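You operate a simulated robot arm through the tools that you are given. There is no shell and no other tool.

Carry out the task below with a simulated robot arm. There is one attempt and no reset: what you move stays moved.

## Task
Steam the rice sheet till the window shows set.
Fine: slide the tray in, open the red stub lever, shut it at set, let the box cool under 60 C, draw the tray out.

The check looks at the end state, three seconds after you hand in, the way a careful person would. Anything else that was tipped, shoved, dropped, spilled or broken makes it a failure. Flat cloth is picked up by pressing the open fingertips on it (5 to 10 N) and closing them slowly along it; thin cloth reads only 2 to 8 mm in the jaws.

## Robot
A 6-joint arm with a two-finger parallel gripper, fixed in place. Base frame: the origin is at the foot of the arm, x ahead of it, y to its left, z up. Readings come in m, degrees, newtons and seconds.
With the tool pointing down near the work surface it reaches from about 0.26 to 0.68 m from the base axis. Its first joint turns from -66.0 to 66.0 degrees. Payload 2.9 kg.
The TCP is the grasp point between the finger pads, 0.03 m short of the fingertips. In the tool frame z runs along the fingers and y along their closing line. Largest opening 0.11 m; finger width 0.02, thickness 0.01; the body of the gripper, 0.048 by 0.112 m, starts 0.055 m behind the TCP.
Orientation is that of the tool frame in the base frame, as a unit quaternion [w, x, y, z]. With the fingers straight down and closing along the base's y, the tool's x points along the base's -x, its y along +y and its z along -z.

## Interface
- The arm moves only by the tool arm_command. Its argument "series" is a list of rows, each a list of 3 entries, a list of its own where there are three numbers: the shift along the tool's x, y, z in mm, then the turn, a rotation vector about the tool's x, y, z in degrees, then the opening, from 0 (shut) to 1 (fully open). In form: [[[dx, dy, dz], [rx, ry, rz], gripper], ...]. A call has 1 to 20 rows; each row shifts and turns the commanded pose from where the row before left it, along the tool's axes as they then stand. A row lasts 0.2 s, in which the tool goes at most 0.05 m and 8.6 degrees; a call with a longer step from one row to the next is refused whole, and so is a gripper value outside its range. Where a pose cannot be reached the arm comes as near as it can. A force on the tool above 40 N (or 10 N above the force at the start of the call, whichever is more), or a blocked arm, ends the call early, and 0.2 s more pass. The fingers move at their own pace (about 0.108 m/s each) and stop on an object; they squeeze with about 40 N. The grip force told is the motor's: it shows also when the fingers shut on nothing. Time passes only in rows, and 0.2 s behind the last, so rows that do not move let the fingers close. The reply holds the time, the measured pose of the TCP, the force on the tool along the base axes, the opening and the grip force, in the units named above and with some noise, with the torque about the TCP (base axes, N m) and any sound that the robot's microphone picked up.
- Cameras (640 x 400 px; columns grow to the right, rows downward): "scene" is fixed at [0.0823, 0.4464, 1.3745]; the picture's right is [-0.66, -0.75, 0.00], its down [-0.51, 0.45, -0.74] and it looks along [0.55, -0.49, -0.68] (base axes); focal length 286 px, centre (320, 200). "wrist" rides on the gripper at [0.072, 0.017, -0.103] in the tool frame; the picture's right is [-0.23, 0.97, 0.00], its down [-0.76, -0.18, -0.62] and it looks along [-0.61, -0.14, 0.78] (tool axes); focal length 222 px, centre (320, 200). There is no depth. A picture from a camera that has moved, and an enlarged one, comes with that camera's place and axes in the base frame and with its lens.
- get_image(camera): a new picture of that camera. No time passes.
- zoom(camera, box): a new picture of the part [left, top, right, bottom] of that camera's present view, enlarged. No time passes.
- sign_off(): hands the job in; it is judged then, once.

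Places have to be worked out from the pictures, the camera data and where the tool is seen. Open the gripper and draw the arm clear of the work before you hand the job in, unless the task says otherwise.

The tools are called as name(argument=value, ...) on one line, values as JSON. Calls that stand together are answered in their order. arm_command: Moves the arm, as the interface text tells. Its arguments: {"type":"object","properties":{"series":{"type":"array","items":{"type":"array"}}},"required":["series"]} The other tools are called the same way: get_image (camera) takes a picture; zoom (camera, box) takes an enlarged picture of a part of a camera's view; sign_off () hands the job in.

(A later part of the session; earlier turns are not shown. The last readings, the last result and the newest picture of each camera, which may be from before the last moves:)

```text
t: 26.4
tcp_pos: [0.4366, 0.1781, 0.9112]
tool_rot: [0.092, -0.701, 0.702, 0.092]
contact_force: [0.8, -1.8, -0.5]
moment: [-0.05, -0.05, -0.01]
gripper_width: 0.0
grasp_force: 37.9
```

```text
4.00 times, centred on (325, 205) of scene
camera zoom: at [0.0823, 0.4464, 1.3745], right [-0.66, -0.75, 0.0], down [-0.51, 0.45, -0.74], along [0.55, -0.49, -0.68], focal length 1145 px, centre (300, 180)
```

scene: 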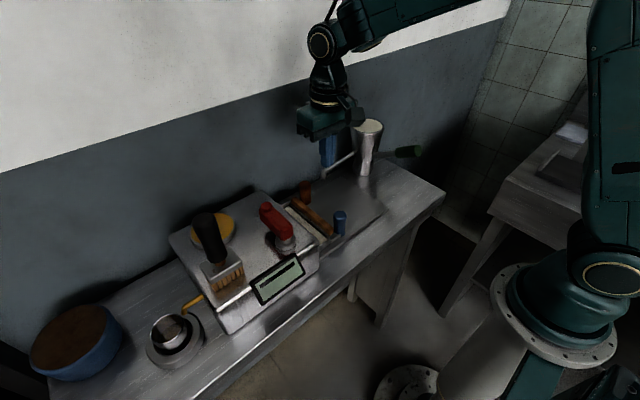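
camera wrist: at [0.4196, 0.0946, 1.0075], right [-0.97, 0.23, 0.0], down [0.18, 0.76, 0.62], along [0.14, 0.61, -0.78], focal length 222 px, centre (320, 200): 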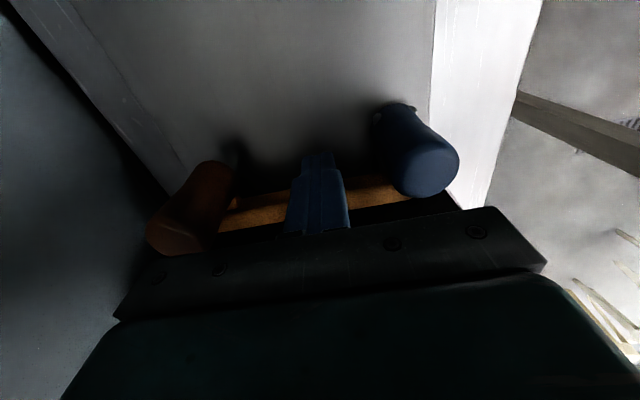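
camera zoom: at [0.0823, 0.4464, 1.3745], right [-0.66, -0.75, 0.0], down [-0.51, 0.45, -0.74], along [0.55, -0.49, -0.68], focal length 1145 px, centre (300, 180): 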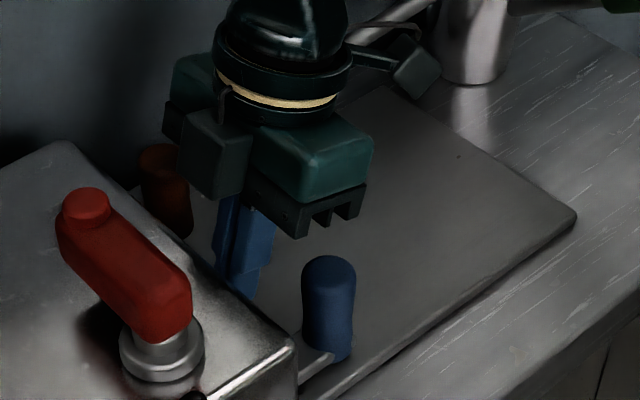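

The bar and brown post moved inward but the blue post appears not to have moved during this last push. I stop and look closely before anything else.

zoom(camera="scene", box=[295, 185, 365, 250])

get_image(camera="wrist")

zoom(camera="wrist", box=[130, 60, 470, 260])

zoom(camera="scene", box=[246, 250, 310, 306])

```text
6.15 times, centred on (330, 218) of scene
camera zoom: at [0.0823, 0.4464, 1.3745], right [-0.66, -0.75, 0.0], down [-0.51, 0.45, -0.74], along [0.55, -0.49, -0.68], focal length 1762 px, centre (258, 92)
```

zoom: 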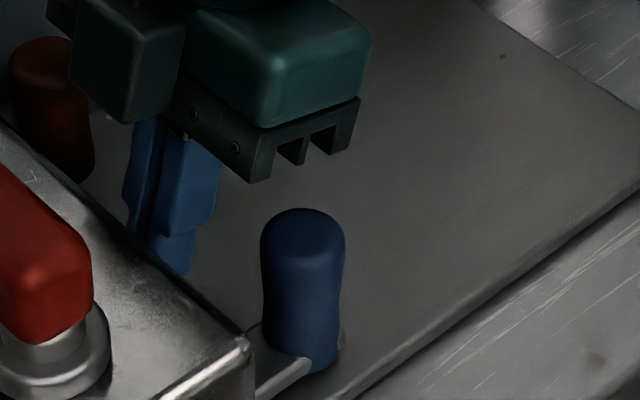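

```text
taken
camera wrist: at [0.4187, 0.081, 0.9921], right [-0.97, 0.22, 0.06], down [0.18, 0.57, 0.8], along [0.14, 0.79, -0.6], focal length 222 px, centre (320, 200)
```

wrist: 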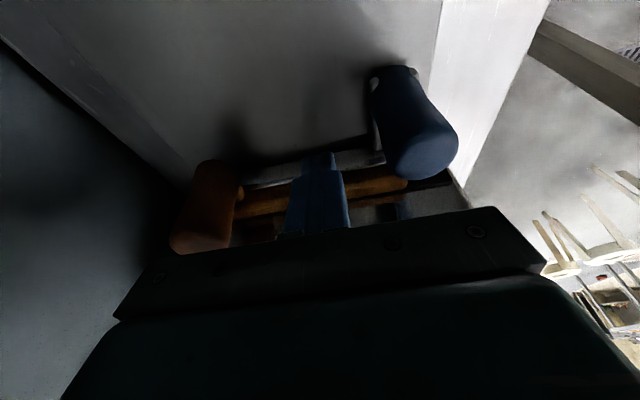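

```text
1.88 times, centred on (300, 160) of wrist
camera zoom: at [0.4187, 0.081, 0.9921], right [-0.97, 0.22, 0.06], down [0.18, 0.57, 0.8], along [0.14, 0.79, -0.6], focal length 418 px, centre (358, 275)
```

zoom: 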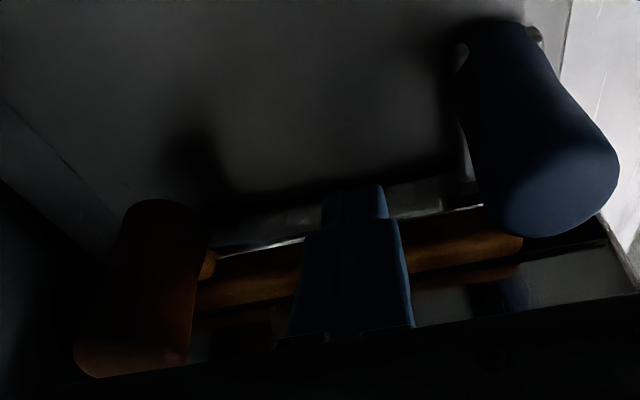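

```text
7.14 times, centred on (278, 278) of scene
camera zoom: at [0.0823, 0.4464, 1.3745], right [-0.66, -0.75, 0.0], down [-0.51, 0.45, -0.74], along [0.55, -0.49, -0.68], focal length 2045 px, centre (620, -357)
```

zoom: 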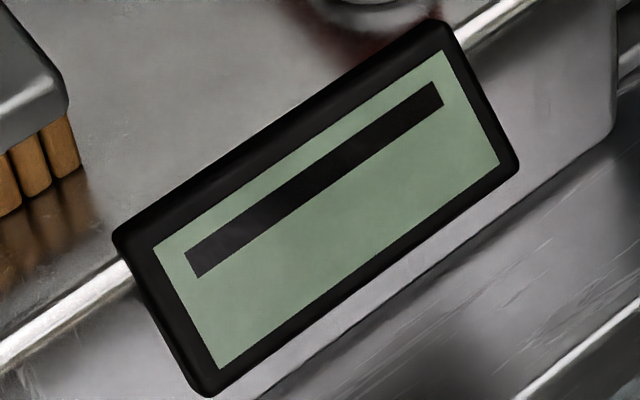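

The bar/brown post moved about 18 mm further than the blue post, at lower force than before, so they may not be rigidly joined. I withdraw backward and up (no more pushing) to inspect the tray end.

arm_command(series=[[[9.7, 0, -2.6], [0, 0, 0], 0], [[9.7, 0, -2.6], [0, 0, 0], 0], [[9.7, 0, -2.6], [0, 0, 0], 0], [[-7.8, 0, -29], [0, 0, 0], 0], [[-7.8, 0, -29], [0, 0, 0], 0], [[-7.8, 0, -29], [0, 0, 0], 0], [[0, 0, 0], [0, 0, 0], 0]])

get_image(camera="wrist")

zoom(camera="scene", box=[265, 165, 385, 255])

```text
t: 28.0
tcp_pos: [0.4368, 0.1488, 1.0002]
tool_rot: [-0.091, 0.701, -0.701, -0.092]
contact_force: [0.2, 0.0, -0.2]
moment: [0.01, -0.01, 0.02]
gripper_width: 0.0
grasp_force: 38.0
```

```text
taken
camera wrist: at [0.4203, 0.0501, 1.0823], right [-0.97, 0.22, 0.06], down [0.18, 0.57, 0.8], along [0.14, 0.79, -0.6], focal length 222 px, centre (320, 200)
```

wrist: 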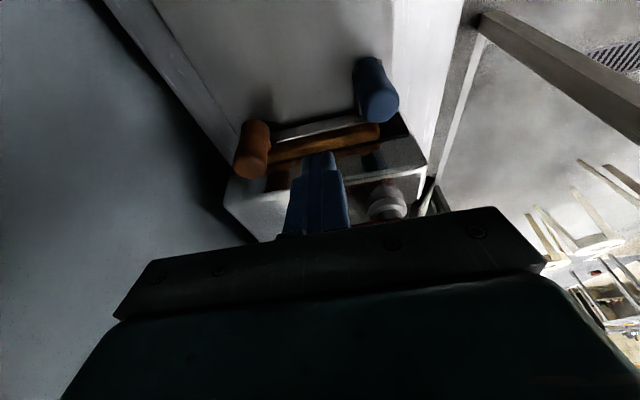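

```text
4.44 times, centred on (325, 210) of scene
camera zoom: at [0.0823, 0.4464, 1.3745], right [-0.66, -0.75, 0.0], down [-0.51, 0.45, -0.74], along [0.55, -0.49, -0.68], focal length 1272 px, centre (298, 156)
```

zoom: 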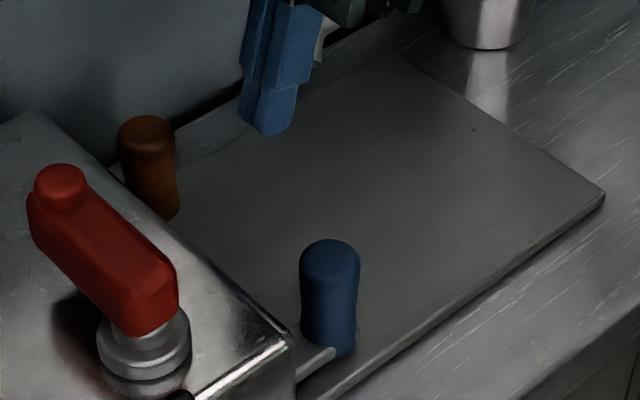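

zoom(camera="wrist", box=[220, 40, 440, 230])

zoom(camera="wrist", box=[230, 100, 400, 200])

```text
2.11 times, centred on (330, 135) of wrist
camera zoom: at [0.4203, 0.0501, 1.0823], right [-0.97, 0.22, 0.06], down [0.18, 0.57, 0.8], along [0.14, 0.79, -0.6], focal length 468 px, centre (299, 337)
```

zoom: 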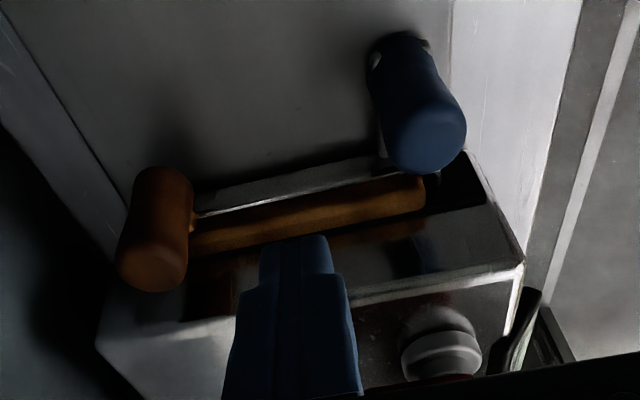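

```text
3.76 times, centred on (315, 150) of wrist
camera zoom: at [0.4203, 0.0501, 1.0823], right [-0.97, 0.22, 0.06], down [0.18, 0.57, 0.8], along [0.14, 0.79, -0.6], focal length 836 px, centre (339, 388)
```

zoom: 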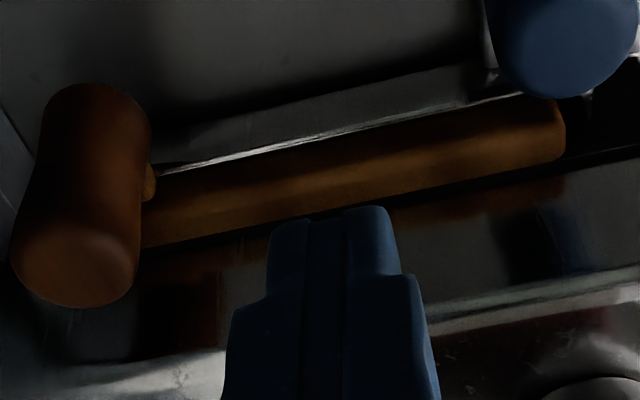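

The evidence is ambiguous (either the bar went over the tray rim, or the whole tray went in and the blue tab stopped). I lift, untilt and rotate back to yaw 0 to view the tray end from the same viewpoint as before.

arm_command(series=[[[-7.8, 0, -29], [0, 0, 0], 0], [[-7.8, 0, -29], [0, 5, 0], 0], [[0, 0, 0], [0, 5, 0], 0], [[0, 0, 0], [0, 5, 0], 0], [[10, 0, 0], [0, 0, 7.5], 0], [[0, 0, 0], [0, 0, 7.5], 0], [[0, 0, 0], [0, 0, 7.5], 0], [[0, 0, 0], [0, 0, 7.5], 0], [[0, 0, 0], [0, 0, 7.5], 0], [[0, 0, 0], [0, 0, 7.5], 0], [[0, 0, 0], [0, 0, 7.5], 0], [[0, 0, 0], [0, 0, 7.5], 0], [[0, 0, 0], [0, 0, 7.5], 0], [[0, 0, 0], [0, 0, 7.5], 0], [[0, 0, 0], [0, 0, 7.5], 0], [[0, 0, 0], [0, 0, 7.5], 0], [[0, 0, 0], [0, 0, 0], 0]])

get_image(camera="wrist")

zoom(camera="wrist", box=[270, 20, 450, 190])

```text
t: 31.6
tcp_pos: [0.4365, 0.1367, 1.0609]
tool_rot: [0.001, 0.001, 1.0, 0.001]
contact_force: [0.5, 0.7, 0.7]
moment: [0.02, -0.01, 0.02]
gripper_width: 0.0
grasp_force: 38.1
```

```text
taken
camera wrist: at [0.3636, 0.1544, 1.164], right [0.23, 0.97, 0.0], down [0.76, -0.18, 0.62], along [0.61, -0.14, -0.78], focal length 222 px, centre (320, 200)
```

wrist: 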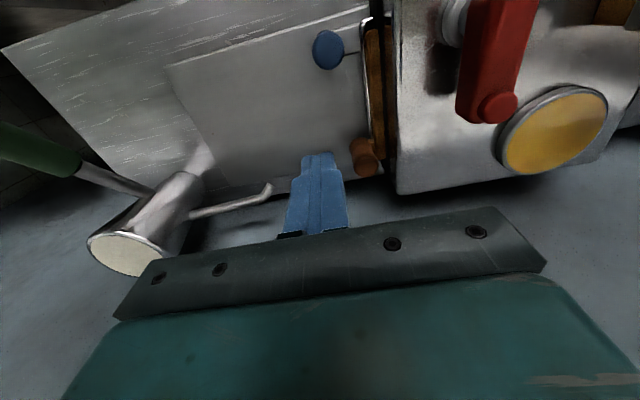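

```text
2.35 times, centred on (360, 105) of wrist
camera zoom: at [0.3636, 0.1544, 1.164], right [0.23, 0.97, 0.0], down [0.76, -0.18, 0.62], along [0.61, -0.14, -0.78], focal length 523 px, centre (226, 424)
```

zoom: 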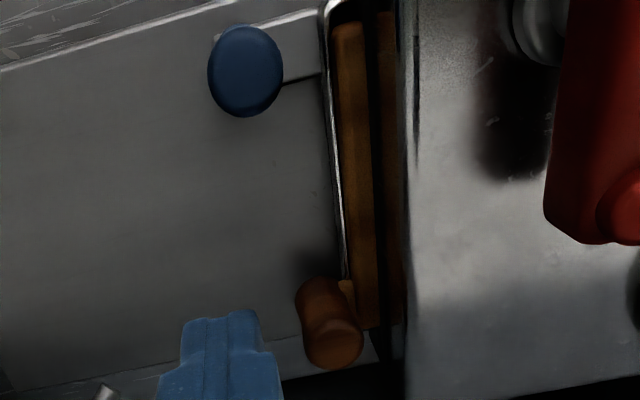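

The picture shows the tray's end rim (with the blue tab) now on the −y side of the wooden bar: the bar with the brown post is a separate piece that slipped over the rim under my tilted fingers. I look closer from other zooms to see how it now rests.

zoom(camera="wrist", box=[340, 0, 420, 70])

zoom(camera="wrist", box=[340, 100, 420, 190])

zoom(camera="scene", box=[275, 180, 325, 225])

zoom(camera="scene", box=[315, 215, 350, 250])

```text
5.71 times, centred on (380, 35) of wrist
camera zoom: at [0.3636, 0.1544, 1.164], right [0.23, 0.97, 0.0], down [0.76, -0.18, 0.62], along [0.61, -0.14, -0.78], focal length 1269 px, centre (-23, 1143)
```

zoom: 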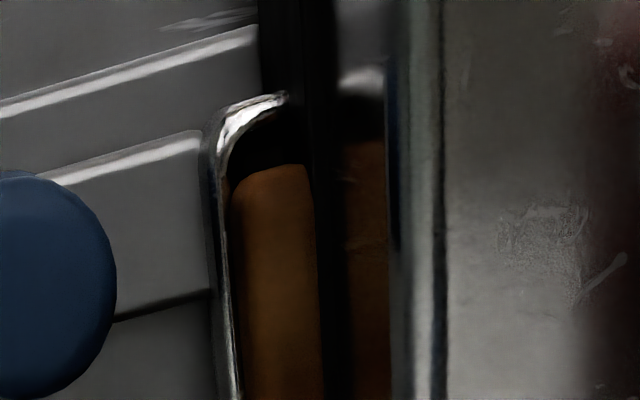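

```text
4.44 times, centred on (380, 145) of wrist
camera zoom: at [0.3636, 0.1544, 1.164], right [0.23, 0.97, 0.0], down [0.76, -0.18, 0.62], along [0.61, -0.14, -0.78], focal length 987 px, centre (53, 444)
```

zoom: 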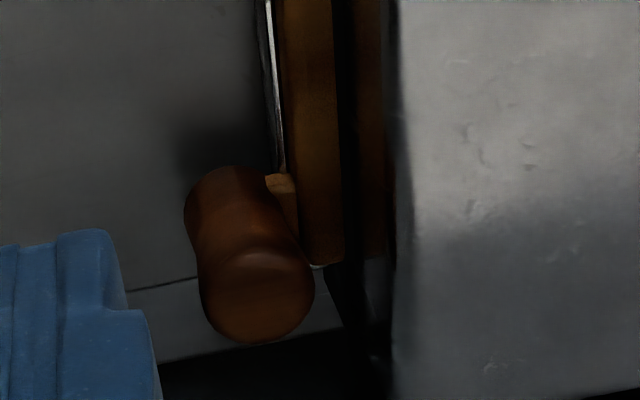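

```text
8.89 times, centred on (300, 202) of scene
camera zoom: at [0.0823, 0.4464, 1.3745], right [-0.66, -0.75, 0.0], down [-0.51, 0.45, -0.74], along [0.55, -0.49, -0.68], focal length 2545 px, centre (498, 178)
```

zoom: 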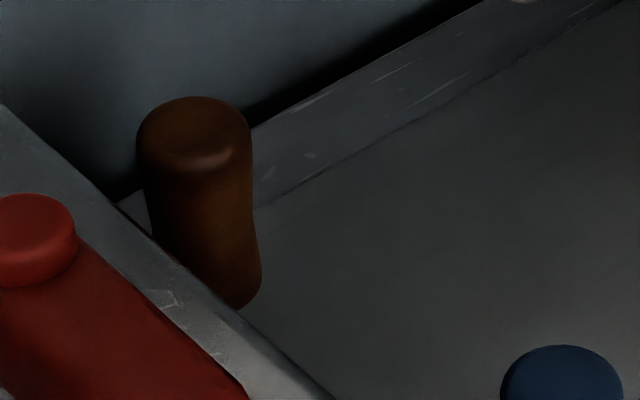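

```text
11.43 times, centred on (332, 232) of scene
camera zoom: at [0.0823, 0.4464, 1.3745], right [-0.66, -0.75, 0.0], down [-0.51, 0.45, -0.74], along [0.55, -0.49, -0.68], focal length 3272 px, centre (177, -171)
```

zoom: 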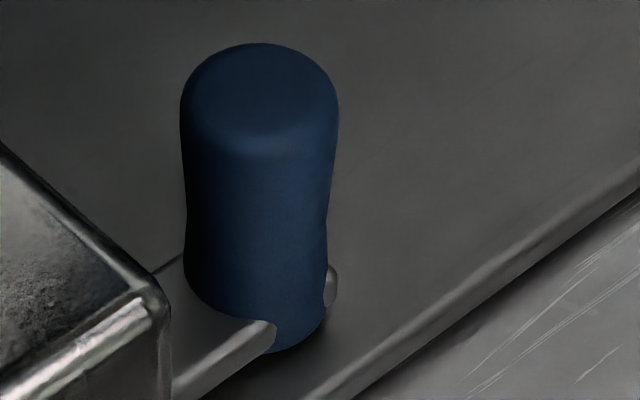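

The bar spans inside the tray rim now, so it is a separate sliding piece (scraper-like) whose grip is the brown post; the tray itself goes with the blue post. I'll draw the bar back by the brown post to restore it. First rotate to yaw −90 and go above the brown post, opening partway.

arm_command(series=[[[0, 0, 0], [0, 0, -7.5], 0.3], [[0, 0, 0], [0, 0, -7.5], 0.6], [[0, 0, 0], [0, 0, -7.5], 0.6], [[0, 0, 0], [0, 0, -7.5], 0.6], [[0, 0, 0], [0, 0, -7.5], 0.6], [[0, 0, 0], [0, 0, -7.5], 0.6], [[0, 0, 0], [0, 0, -7.5], 0.6], [[0, 0, 0], [0, 0, -7.5], 0.6], [[0, 0, 0], [0, 0, -7.5], 0.6], [[0, 0, 0], [0, 0, -7.5], 0.6], [[0, 0, 0], [0, 0, -7.5], 0.6], [[0, 0, 0], [0, 0, -7.5], 0.6], [[-17, -34, 0], [0, 0, 0], 0.6], [[-17, -34, 0], [0, 0, 0], 0.6], [[0, 0, 0], [0, 0, 0], 0.6]])

get_image(camera="wrist")

zoom(camera="scene", box=[230, 110, 390, 250])

```text
t: 34.8
tcp_pos: [0.5046, 0.1722, 1.0589]
tool_rot: [0.001, 0.707, -0.707, 0.0]
contact_force: [0.1, 0.1, -0.2]
moment: [0.03, -0.01, 0.0]
gripper_width: 0.0662
grasp_force: 0.1
```

```text
taken
camera wrist: at [0.4875, 0.0994, 1.1638], right [-0.97, 0.23, 0.0], down [0.18, 0.76, 0.62], along [0.14, 0.61, -0.78], focal length 222 px, centre (320, 200)
```

wrist: 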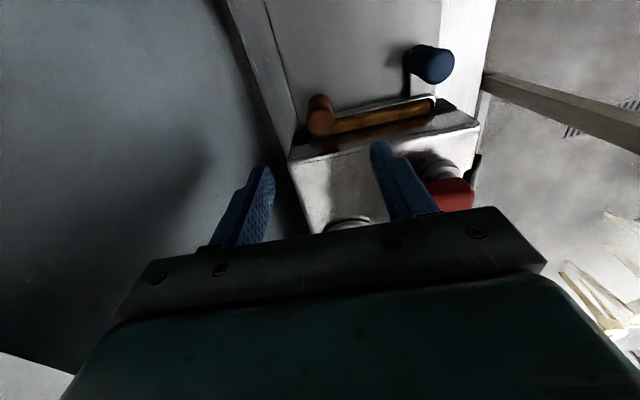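

```text
2.86 times, centred on (310, 180) of scene
camera zoom: at [0.0823, 0.4465, 1.3745], right [-0.66, -0.75, 0.0], down [-0.51, 0.45, -0.74], along [0.55, -0.49, -0.68], focal length 818 px, centre (349, 257)
```

zoom: 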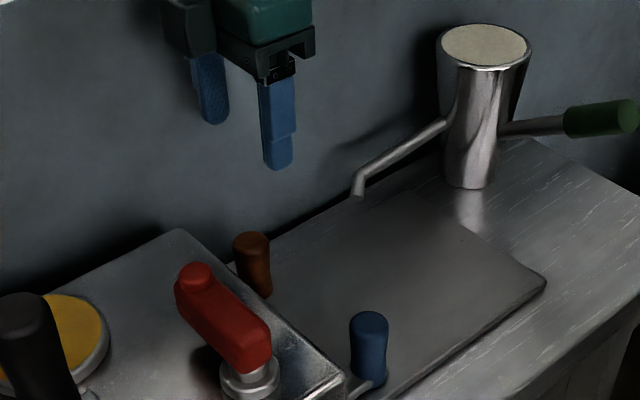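

zoom(camera="wrist", box=[280, 30, 490, 170])

```text
2.86 times, centred on (385, 100) of wrist
camera zoom: at [0.4875, 0.0994, 1.1638], right [-0.97, 0.23, 0.0], down [0.18, 0.76, 0.62], along [0.14, 0.61, -0.78], focal length 635 px, centre (134, 486)
```

zoom: 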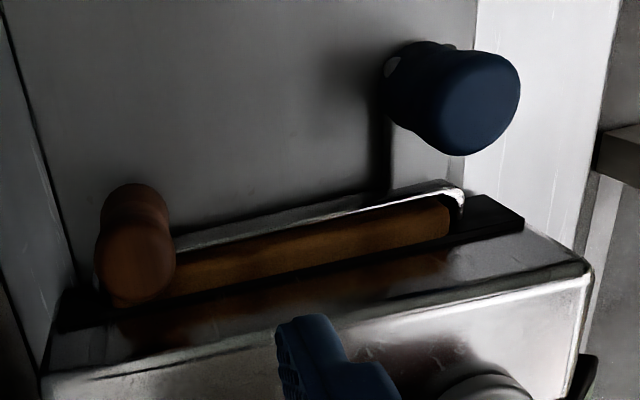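

The tray rim corner is clearly on the near side of the bar. The brown post is at about (0.505, 0.177). I align and descend around it with fingers closing along x.

arm_command(series=[[[-3, 0, 30], [0, 0, 0], 0.6], [[0, 0, 30], [0, 0, 0], 0.6], [[0, 0, 30], [0, 0, 0], 0.6], [[0, 0, 20], [0, 0, 0], 0.6], [[0, 0, 15], [0, 0, 0], 0.6], [[0, 0, 0], [0, 0, 0], 0.6]])

get_image(camera="wrist")

zoom(camera="scene", box=[250, 130, 370, 240])

```text
t: 36.2
tcp_pos: [0.5041, 0.1752, 0.9373]
tool_rot: [0.0, -0.707, 0.707, 0.0]
contact_force: [1.2, -0.6, 0.6]
moment: [0.02, 0.02, 0.0]
gripper_width: 0.0662
grasp_force: 0.0
```

```text
taken
camera wrist: at [0.4872, 0.1021, 1.0398], right [-0.97, 0.23, 0.0], down [0.18, 0.76, 0.62], along [0.14, 0.61, -0.78], focal length 222 px, centre (320, 200)
```

wrist: 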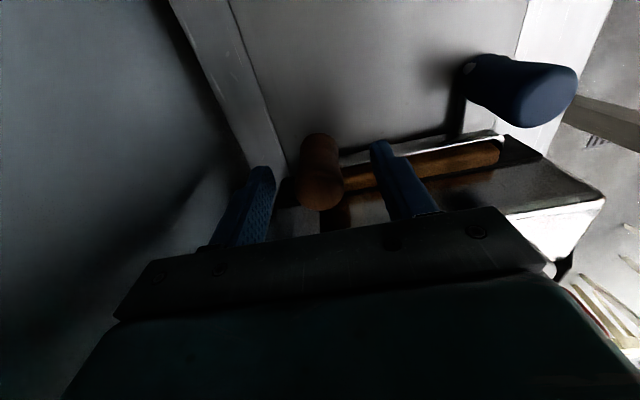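

```text
3.64 times, centred on (310, 185) of scene
camera zoom: at [0.0823, 0.4464, 1.3745], right [-0.66, -0.75, 0.0], down [-0.51, 0.45, -0.74], along [0.55, -0.49, -0.68], focal length 1041 px, centre (356, 254)
```

zoom: 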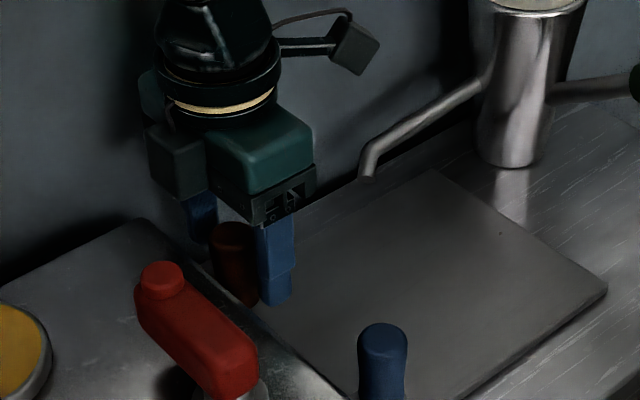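

Post is between the fingers; descending the last ~32 mm, then closing.

arm_command(series=[[[0, 0, 15], [0, 0, 0], 0.6], [[0, 0, 12], [0, 0, 0], 0.6], [[0, 0, 5], [0, 0, 0], 0.6], [[0, 0, 0], [0, 0, 0], 0.45], [[0, 0, 0], [0, 0, 0], 0.35], [[0, 0, 0], [0, 0, 0], 0.25], [[0, 0, 0], [0, 0, 0], 0.2], [[0, 0, 0], [0, 0, 0], 0.2]])

get_image(camera="wrist")

```text
t: 38.0
tcp_pos: [0.5043, 0.1766, 0.9056]
tool_rot: [-0.003, 0.707, -0.707, 0.001]
contact_force: [-9.2, 4.4, 34.7]
moment: [0.13, 1.07, 0.07]
gripper_width: 0.0314
grasp_force: 9.3
```

```text
taken
camera wrist: at [0.4866, 0.1026, 1.0094], right [-0.97, 0.23, 0.0], down [0.17, 0.76, 0.63], along [0.14, 0.61, -0.78], focal length 222 px, centre (320, 200)
```

wrist: 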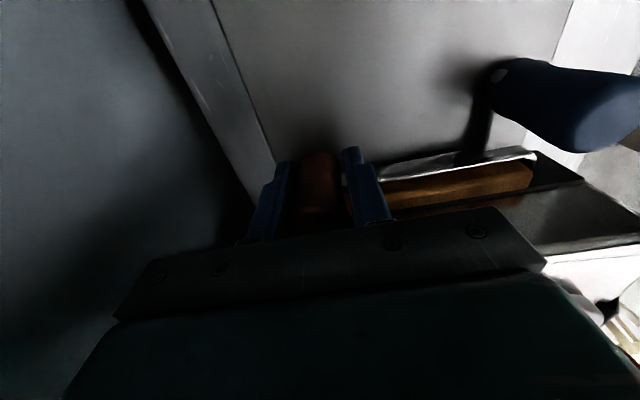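

The tool reads 35 N upward on the −x finger: that fingertip is standing on something at z≈0.875 (likely the stub). I open and rise a few mm to relieve it.

arm_command(series=[[[0, 0, -3], [0, 0, 0], 0.35], [[0, 0, -4], [0, 0, 0], 0.5], [[0, 0, 0], [0, 0, 0], 0.5]])

zoom(camera="wrist", box=[230, 110, 430, 250])

zoom(camera="scene", box=[270, 165, 350, 235])

```text
t: 38.8
tcp_pos: [0.5026, 0.175, 0.909]
tool_rot: [0.001, 0.707, -0.707, 0.0]
contact_force: [-0.2, -0.6, 0.0]
moment: [-0.02, 0.0, 0.01]
gripper_width: 0.055
grasp_force: 0.1
```

```text
2.86 times, centred on (330, 180) of wrist
camera zoom: at [0.4862, 0.1022, 1.0128], right [-0.97, 0.23, 0.0], down [0.18, 0.76, 0.62], along [0.14, 0.61, -0.78], focal length 635 px, centre (291, 257)
```

zoom: 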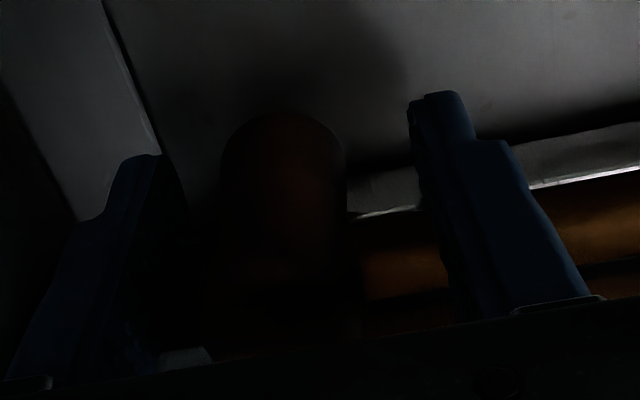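

```text
5.71 times, centred on (310, 200) of scene
camera zoom: at [0.0823, 0.4464, 1.3745], right [-0.66, -0.75, 0.0], down [-0.51, 0.45, -0.74], along [0.55, -0.49, -0.68], focal length 1636 px, centre (377, 200)
```

zoom: 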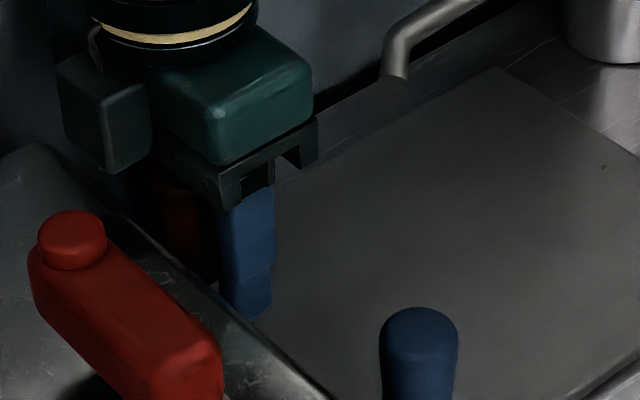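

Force is back to zero. I raise to tip z≈0.887 and shift 3 mm outward, clear of the stub, then close gently on the post's upper part.

arm_command(series=[[[3, 0, -8], [0, 0, 0], 0.5], [[0, 0, 0], [0, 0, 0], 0.4], [[0, 0, 0], [0, 0, 0], 0.32], [[0, 0, 0], [0, 0, 0], 0.27], [[0, 0, 0], [0, 0, 0], 0.24]])

```text
t: 40.0
tcp_pos: [0.5047, 0.1725, 0.918]
tool_rot: [-0.001, 0.707, -0.707, 0.0]
contact_force: [8.0, 0.2, -1.6]
moment: [0.13, 0.1, -0.05]
gripper_width: 0.0307
grasp_force: 4.7
```

Gripped at 31 mm width. I firm the grip slightly and pull −y (tool +x) in small steps, watching the tray.

arm_command(series=[[[0, -1, 0], [0, 0, 0], 0.2], [[0, 0, 0], [0, 0, 0], 0.18], [[3, 0, 0], [0, 0, 0], 0.18], [[3, 0, 0], [0, 0, 0], 0.18], [[3, 0, 0], [0, 0, 0], 0.18]])

zoom(camera="scene", box=[260, 160, 370, 250])

get_image(camera="wrist")

```text
t: 41.2
tcp_pos: [0.5052, 0.1631, 0.9189]
tool_rot: [0.0, 0.707, -0.707, 0.0]
contact_force: [11.3, 1.4, 3.1]
moment: [0.19, 0.9, -0.05]
gripper_width: 0.0278
grasp_force: 45.2
```

```text
4.44 times, centred on (315, 205) of scene
camera zoom: at [0.0826, 0.4465, 1.3745], right [-0.66, -0.75, 0.0], down [-0.51, 0.45, -0.74], along [0.55, -0.49, -0.68], focal length 1272 px, centre (342, 178)
```

zoom: 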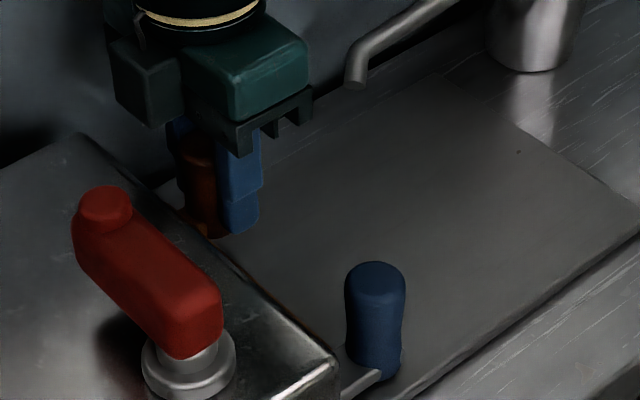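

```text
taken
camera wrist: at [0.4883, 0.09, 1.0223], right [-0.97, 0.23, 0.0], down [0.18, 0.76, 0.62], along [0.14, 0.61, -0.78], focal length 222 px, centre (320, 200)
```

wrist: 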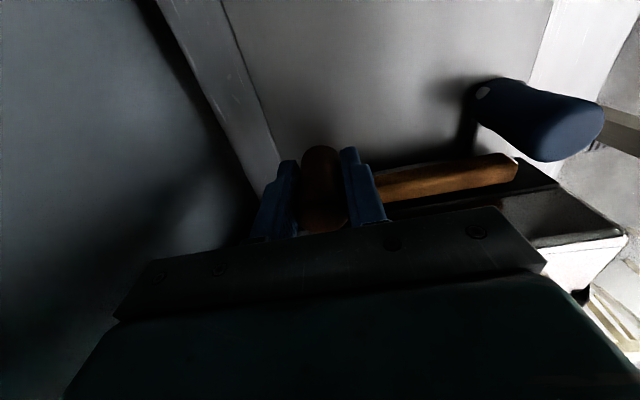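

The bar came back ~9 mm with almost no force and the blue post stayed put. I zoom to see the bar relative to the rim now.

zoom(camera="wrist", box=[260, 70, 620, 270])

zoom(camera="wrist", box=[370, 130, 550, 230])

zoom(camera="scene", box=[290, 190, 360, 250])

```text
1.78 times, centred on (440, 170) of wrist
camera zoom: at [0.4883, 0.09, 1.0223], right [-0.97, 0.23, 0.0], down [0.18, 0.76, 0.62], along [0.14, 0.61, -0.78], focal length 395 px, centre (107, 253)
```

zoom: 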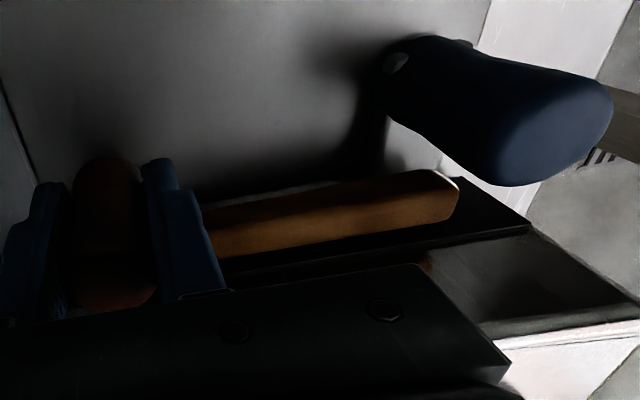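

```text
3.56 times, centred on (460, 180) of wrist
camera zoom: at [0.4883, 0.09, 1.0223], right [-0.97, 0.23, 0.0], down [0.18, 0.76, 0.62], along [0.14, 0.61, -0.78], focal length 790 px, centre (-178, 271)
```

zoom: 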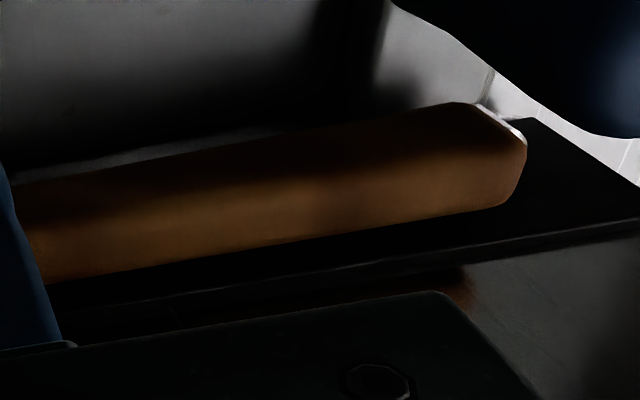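

```text
6.67 times, centred on (325, 220) of scene
camera zoom: at [0.0826, 0.4465, 1.3745], right [-0.66, -0.75, 0.0], down [-0.51, 0.45, -0.74], along [0.55, -0.49, -0.68], focal length 1909 px, centre (287, 67)
```

zoom: 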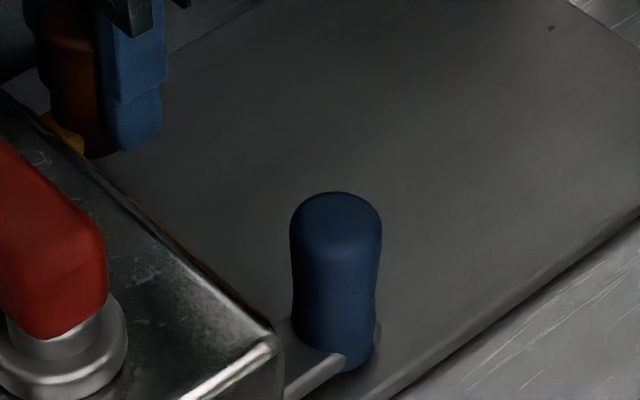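

The bar rides just at rim height. I pull another ~9 mm so the bar is outside the rim again, level with the blue post as originally.

arm_command(series=[[[2.5, 0, 0], [0, 0, 0], 0.18], [[2.5, 0, 0], [0, 0, 0], 0.18], [[2.5, 0, 0], [0, 0, 0], 0.18], [[2, 0, 0], [0, 0, 0], 0.18], [[0, 0, 0], [0, 0, 0], 0.18]])

zoom(camera="wrist", box=[260, 70, 620, 270])

zoom(camera="scene", box=[280, 170, 360, 250])

```text
t: 42.4
tcp_pos: [0.5058, 0.1531, 0.9191]
tool_rot: [0.0, 0.708, -0.706, 0.0]
contact_force: [5.1, 5.6, 10.5]
moment: [-0.05, 0.85, -0.02]
gripper_width: 0.0279
grasp_force: 44.6
```

```text
1.78 times, centred on (440, 170) of wrist
camera zoom: at [0.4884, 0.0808, 1.0222], right [-0.97, 0.23, 0.0], down [0.18, 0.76, 0.62], along [0.14, 0.61, -0.78], focal length 395 px, centre (107, 253)
```

zoom: 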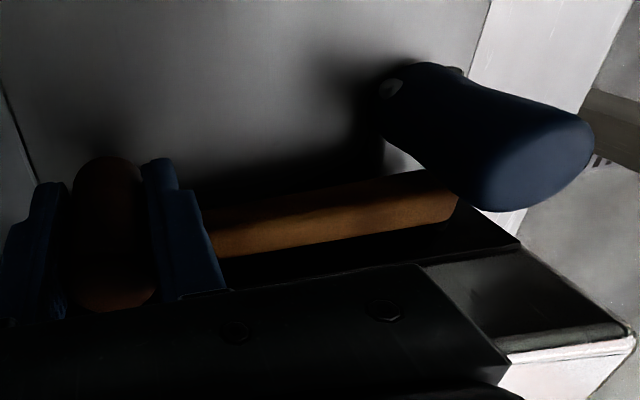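

```text
5.00 times, centred on (320, 210) of scene
camera zoom: at [0.0823, 0.4465, 1.3745], right [-0.66, -0.75, 0.0], down [-0.51, 0.45, -0.74], along [0.55, -0.49, -0.68], focal length 1432 px, centre (320, 150)
```

zoom: 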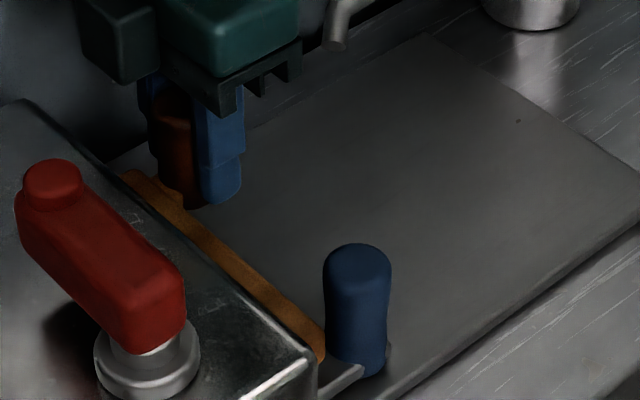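

The bar is back outside the rim (brown post level with blue, y≈0.157). I release the brown post and rise, then look at how things rest.

arm_command(series=[[[0, 0, 0], [0, 0, 0], 0.25], [[0, 0, 0], [0, 0, 0], 0.35], [[0, 0, 0], [0, 0, 0], 0.5], [[0, 0, -15], [0, 0, 0], 0.5], [[0, 0, -25], [0, 0, 0], 0.5], [[0, 0, -35], [0, 0, 0], 0.5], [[0, 0, -35], [0, 0, 0], 0.5], [[20, 0, -35], [0, 0, 0], 0.5], [[0, 0, 0], [0, 0, 0], 0.5]])

zoom(camera="wrist", box=[240, 30, 500, 200])

zoom(camera="scene", box=[270, 170, 370, 250])

```text
t: 44.4
tcp_pos: [0.5053, 0.1322, 1.0622]
tool_rot: [0.001, 0.707, -0.707, 0.001]
contact_force: [0.9, -0.3, -0.8]
moment: [-0.01, -0.02, 0.0]
gripper_width: 0.0552
grasp_force: 0.1
```

```text
2.35 times, centred on (370, 115) of wrist
camera zoom: at [0.4885, 0.0593, 1.1667], right [-0.97, 0.23, 0.0], down [0.18, 0.76, 0.62], along [0.14, 0.61, -0.78], focal length 523 px, centre (202, 400)
```

zoom: 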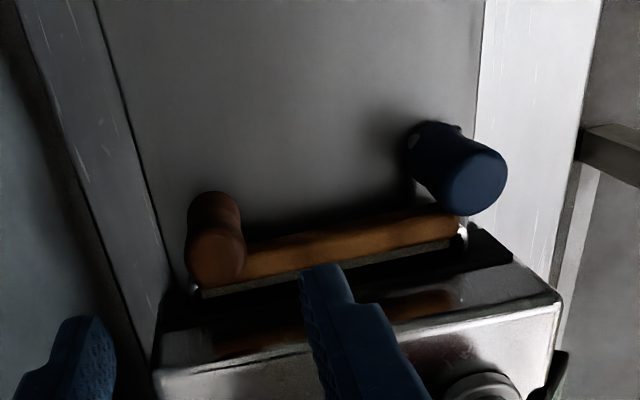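

```text
5.00 times, centred on (320, 210) of scene
camera zoom: at [0.0823, 0.4464, 1.3745], right [-0.66, -0.75, 0.0], down [-0.51, 0.45, -0.74], along [0.55, -0.49, -0.68], focal length 1432 px, centre (320, 150)
```

zoom: 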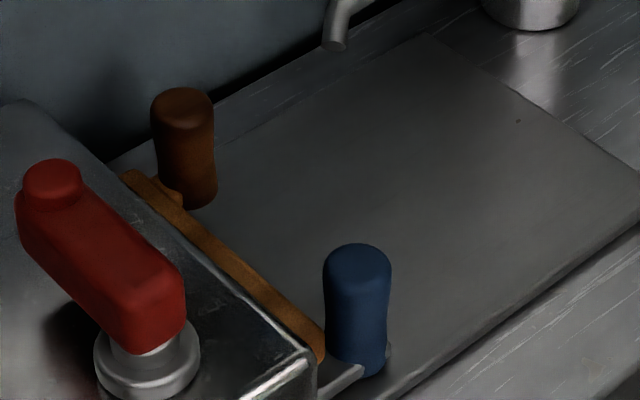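

The brown piece stays put. Now I test the tray by its own blue post: closed fingers behind the post at (0.386, ~0.12), to push it +y gently.

arm_command(series=[[[4, 40, 0], [0, 0, 0], 0], [[4, 40, 0], [0, 0, 0], 0], [[4, 39, 0], [0, 0, 0], 0], [[0, 0, 40], [0, 0, 0], 0], [[0, 0, 40], [0, 0, 0], 0], [[0, 0, 30], [0, 0, 0], 0], [[0, 0, 0], [0, 0, 0], 0]])

get_image(camera="wrist")

zoom(camera="scene", box=[270, 150, 390, 250])

```text
t: 46.0
tcp_pos: [0.3865, 0.1215, 0.9535]
tool_rot: [0.0, -0.707, 0.708, 0.0]
contact_force: [-0.2, 0.8, 0.7]
moment: [0.02, 0.01, 0.01]
gripper_width: 0.0
grasp_force: 37.4
```

```text
taken
camera wrist: at [0.3697, 0.049, 1.058], right [-0.97, 0.23, 0.0], down [0.18, 0.76, 0.62], along [0.14, 0.61, -0.78], focal length 222 px, centre (320, 200)
```

wrist: 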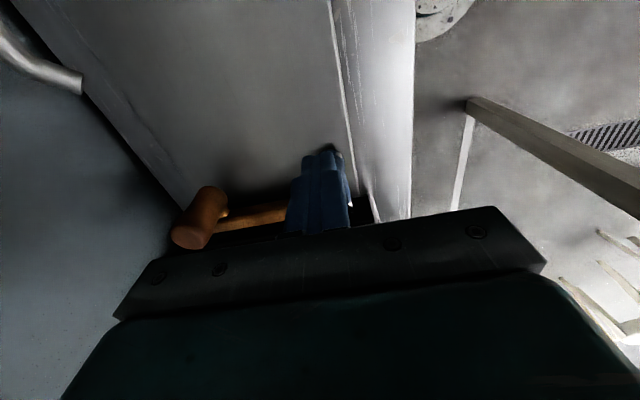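

```text
4.00 times, centred on (330, 200) of scene
camera zoom: at [0.0823, 0.4464, 1.3745], right [-0.66, -0.75, 0.0], down [-0.51, 0.45, -0.74], along [0.55, -0.49, -0.68], focal length 1145 px, centre (280, 200)
```

zoom: 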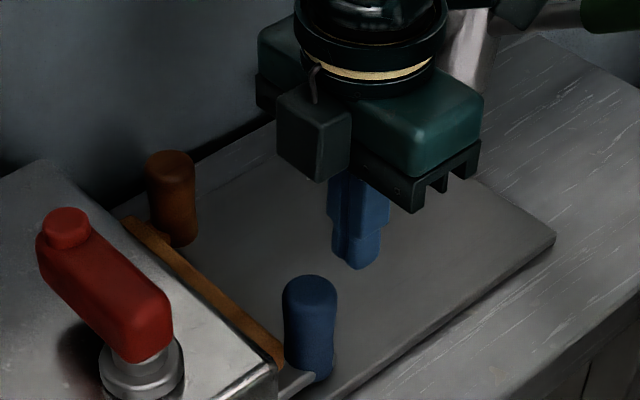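

Clear of the post by ~1 cm. I descend to z≈0.911 and push +y in 3 mm steps.

arm_command(series=[[[0, 0, 20], [0, 0, 0], 0], [[0, 0, 15], [0, 0, 0], 0], [[0, 0, 7], [0, 0, 0], 0], [[-3, 0, 0], [0, 0, 0], 0], [[-3, 0, 0], [0, 0, 0], 0], [[-3, 0, 0], [0, 0, 0], 0], [[-3, 0, 0], [0, 0, 0], 0], [[-2, 0, 0], [0, 0, 0], 0]])

zoom(camera="scene", box=[270, 150, 390, 250])

```text
t: 47.8
tcp_pos: [0.3859, 0.1347, 0.9119]
tool_rot: [0.0, -0.707, 0.707, -0.001]
contact_force: [-1.4, -5.0, 1.6]
moment: [0.07, 0.02, -0.01]
gripper_width: 0.0001
grasp_force: 37.3
```

```text
4.00 times, centred on (330, 200) of scene
camera zoom: at [0.0823, 0.4463, 1.3745], right [-0.66, -0.75, 0.0], down [-0.51, 0.45, -0.74], along [0.55, -0.49, -0.68], focal length 1145 px, centre (280, 200)
```

zoom: 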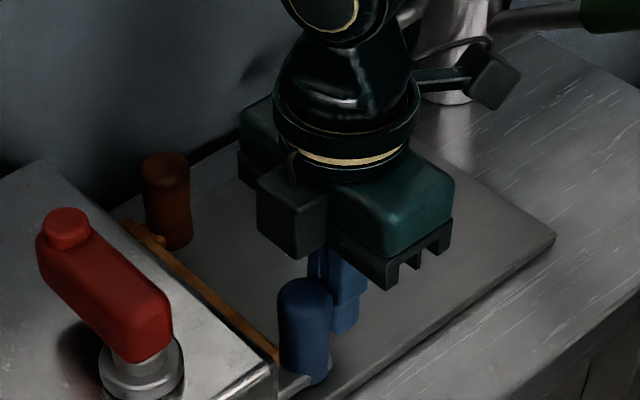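

About 5 N and both the blue and brown posts moved slightly together — the tray is not yet at its end. I continue in 3 mm steps.

arm_command(series=[[[-3, 0, 0], [0, 0, 0], 0], [[-3, 0, 0], [0, 0, 0], 0], [[-2, 0, 0], [0, 0, 0], 0]])

zoom(camera="scene", box=[270, 150, 390, 250])

get_image(camera="wrist")

```text
t: 48.6
tcp_pos: [0.3851, 0.1431, 0.9121]
tool_rot: [0.0, -0.707, 0.707, 0.0]
contact_force: [0.5, -4.4, -0.8]
moment: [-0.01, -0.02, -0.01]
gripper_width: 0.0
grasp_force: 37.8
```

```text
4.00 times, centred on (330, 200) of scene
camera zoom: at [0.0823, 0.4463, 1.3745], right [-0.66, -0.75, 0.0], down [-0.51, 0.45, -0.74], along [0.55, -0.49, -0.68], focal length 1145 px, centre (280, 200)
```

zoom: 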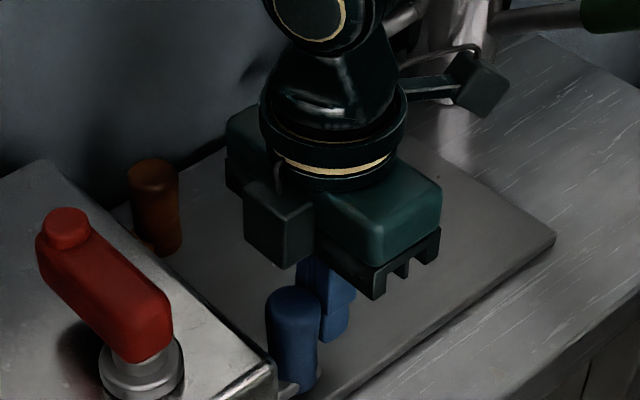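

```text
taken
camera wrist: at [0.3692, 0.0712, 1.0154], right [-0.97, 0.23, 0.0], down [0.18, 0.76, 0.62], along [0.14, 0.61, -0.78], focal length 222 px, centre (320, 200)
```

wrist: 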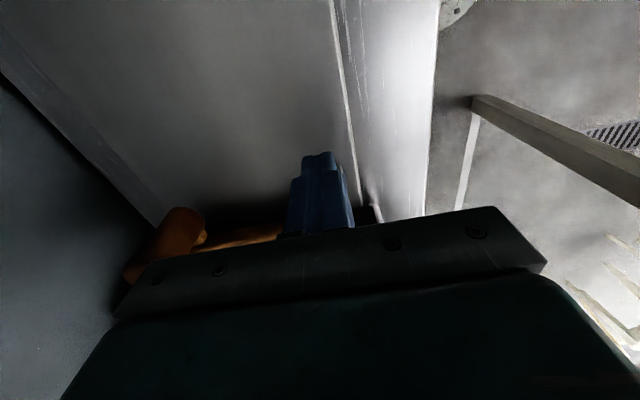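

Both posts move together with the tray, ~4.5 N. Continuing.

arm_command(series=[[[-3, 0, 0], [0, 0, 0], 0], [[-3, 0, 0], [0, 0, 0], 0], [[-2, 0, 0], [0, 0, 0], 0], [[-2, 0, 0], [0, 0, 0], 0]])

zoom(camera="scene", box=[260, 160, 380, 260])

```text
t: 49.6
tcp_pos: [0.3849, 0.1532, 0.9126]
tool_rot: [0.0, -0.707, 0.707, 0.0]
contact_force: [-4.9, -5.4, -1.9]
moment: [-0.01, -0.02, 0.08]
gripper_width: 0.0002
grasp_force: 37.9
```

```text
4.00 times, centred on (320, 210) of scene
camera zoom: at [0.0822, 0.4463, 1.3745], right [-0.66, -0.75, 0.0], down [-0.51, 0.45, -0.74], along [0.55, -0.49, -0.68], focal length 1145 px, centre (320, 160)
```

zoom: 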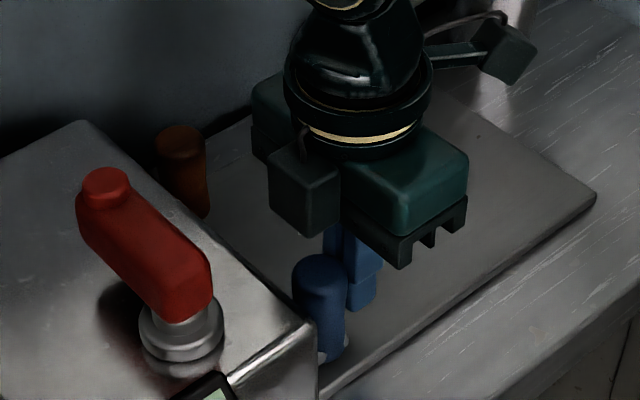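

arm_command(series=[[[-2, 0, 0], [0, 0, 0], 0], [[-2, 0, 0], [0, 0, 0], 0]])

zoom(camera="scene", box=[260, 160, 380, 260])

zoom(camera="scene", box=[246, 250, 310, 306])

```text
t: 50.2
tcp_pos: [0.3863, 0.1557, 0.912]
tool_rot: [-0.002, -0.705, 0.709, 0.0]
contact_force: [-5.5, -23.9, 5.6]
moment: [0.18, -0.01, 0.1]
gripper_width: 0.0
grasp_force: 37.9
```

```text
4.00 times, centred on (320, 210) of scene
camera zoom: at [0.0821, 0.4458, 1.3747], right [-0.66, -0.75, 0.0], down [-0.51, 0.45, -0.74], along [0.55, -0.49, -0.68], focal length 1145 px, centre (320, 160)
```

zoom: 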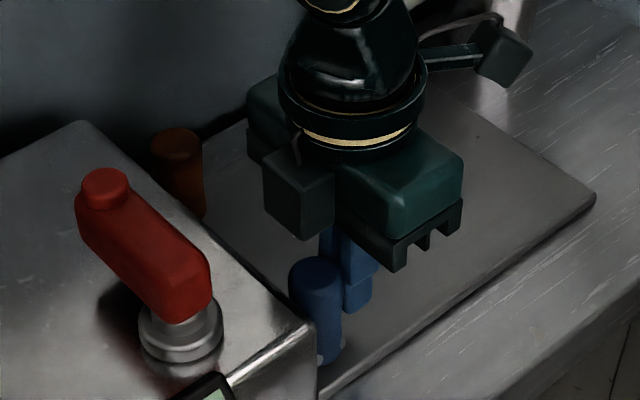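

```text
7.14 times, centred on (278, 278) of scene
camera zoom: at [0.0821, 0.4458, 1.3747], right [-0.66, -0.75, 0.0], down [-0.51, 0.45, -0.74], along [0.55, -0.49, -0.68], focal length 2045 px, centre (620, -357)
```

zoom: 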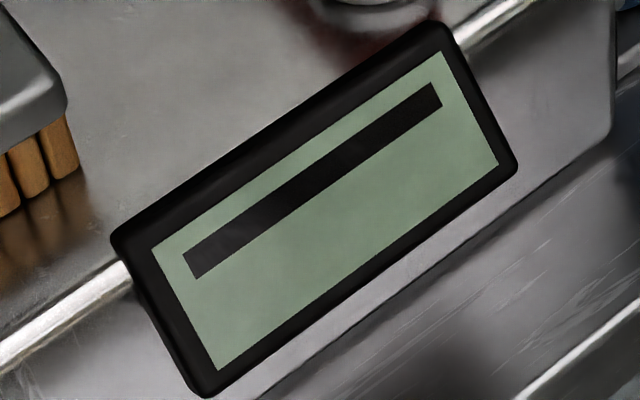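

Force jumped to 24 N at y≈0.1557: the tray is at its end stop (about 196 mm travel). I back off, lift and yaw to 0 to inspect the tray end and then approach the lever.

arm_command(series=[[[5, 0, 0], [0, 0, 0], 0], [[20, 0, 0], [0, 0, 0], 0], [[0, 0, -40], [0, 0, 0], 0], [[0, 0, -45], [0, 0, 0], 0], [[0, 0, -45], [0, 0, 0], 0], [[0, 0, -20], [0, 0, 7.5], 0], [[0, 0, 0], [0, 0, 7.5], 0], [[0, 0, 0], [0, 0, 7.5], 0], [[0, 0, 0], [0, 0, 7.5], 0], [[0, 0, 0], [0, 0, 7.5], 0], [[0, 0, 0], [0, 0, 7.5], 0], [[0, 0, 0], [0, 0, 7.5], 0], [[0, 0, 0], [0, 0, 7.5], 0], [[0, 0, 0], [0, 0, 7.5], 0], [[0, 0, 0], [0, 0, 7.5], 0], [[0, 0, 0], [0, 0, 7.5], 0], [[0, 0, 0], [0, 0, 7.5], 0], [[0, 0, 0], [0, 0, 0], 0]])

get_image(camera="wrist")

get_image(camera="scene")

```text
t: 54.0
tcp_pos: [0.3874, 0.1317, 1.0619]
tool_rot: [0.0, 0.001, 1.0, 0.0]
contact_force: [-0.3, 0.4, 0.9]
moment: [-0.04, -0.01, -0.02]
gripper_width: 0.0
grasp_force: 37.8
```

```text
taken
camera wrist: at [0.314, 0.1487, 1.1657], right [0.23, 0.97, 0.0], down [0.76, -0.18, 0.62], along [0.61, -0.14, -0.78], focal length 222 px, centre (320, 200)
```

wrist: 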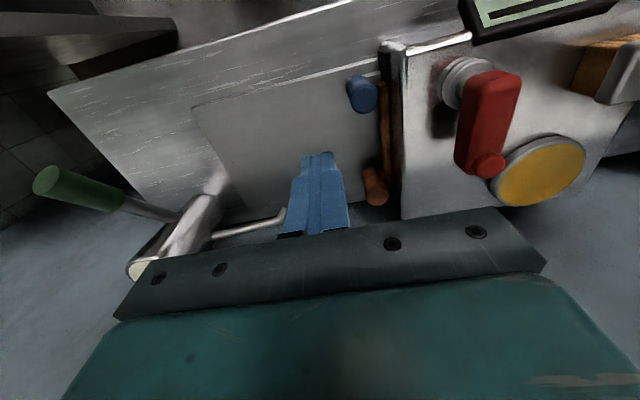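

```text
taken
```

scene: 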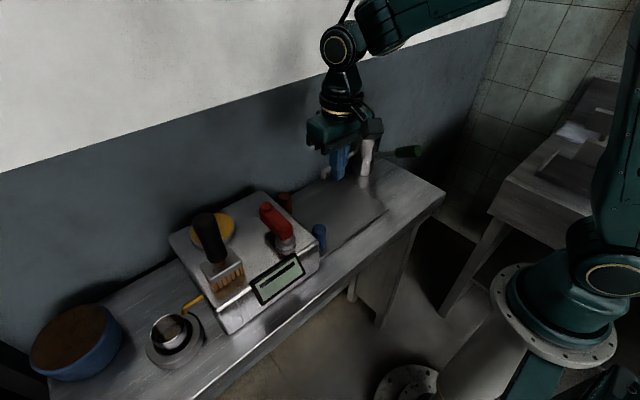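

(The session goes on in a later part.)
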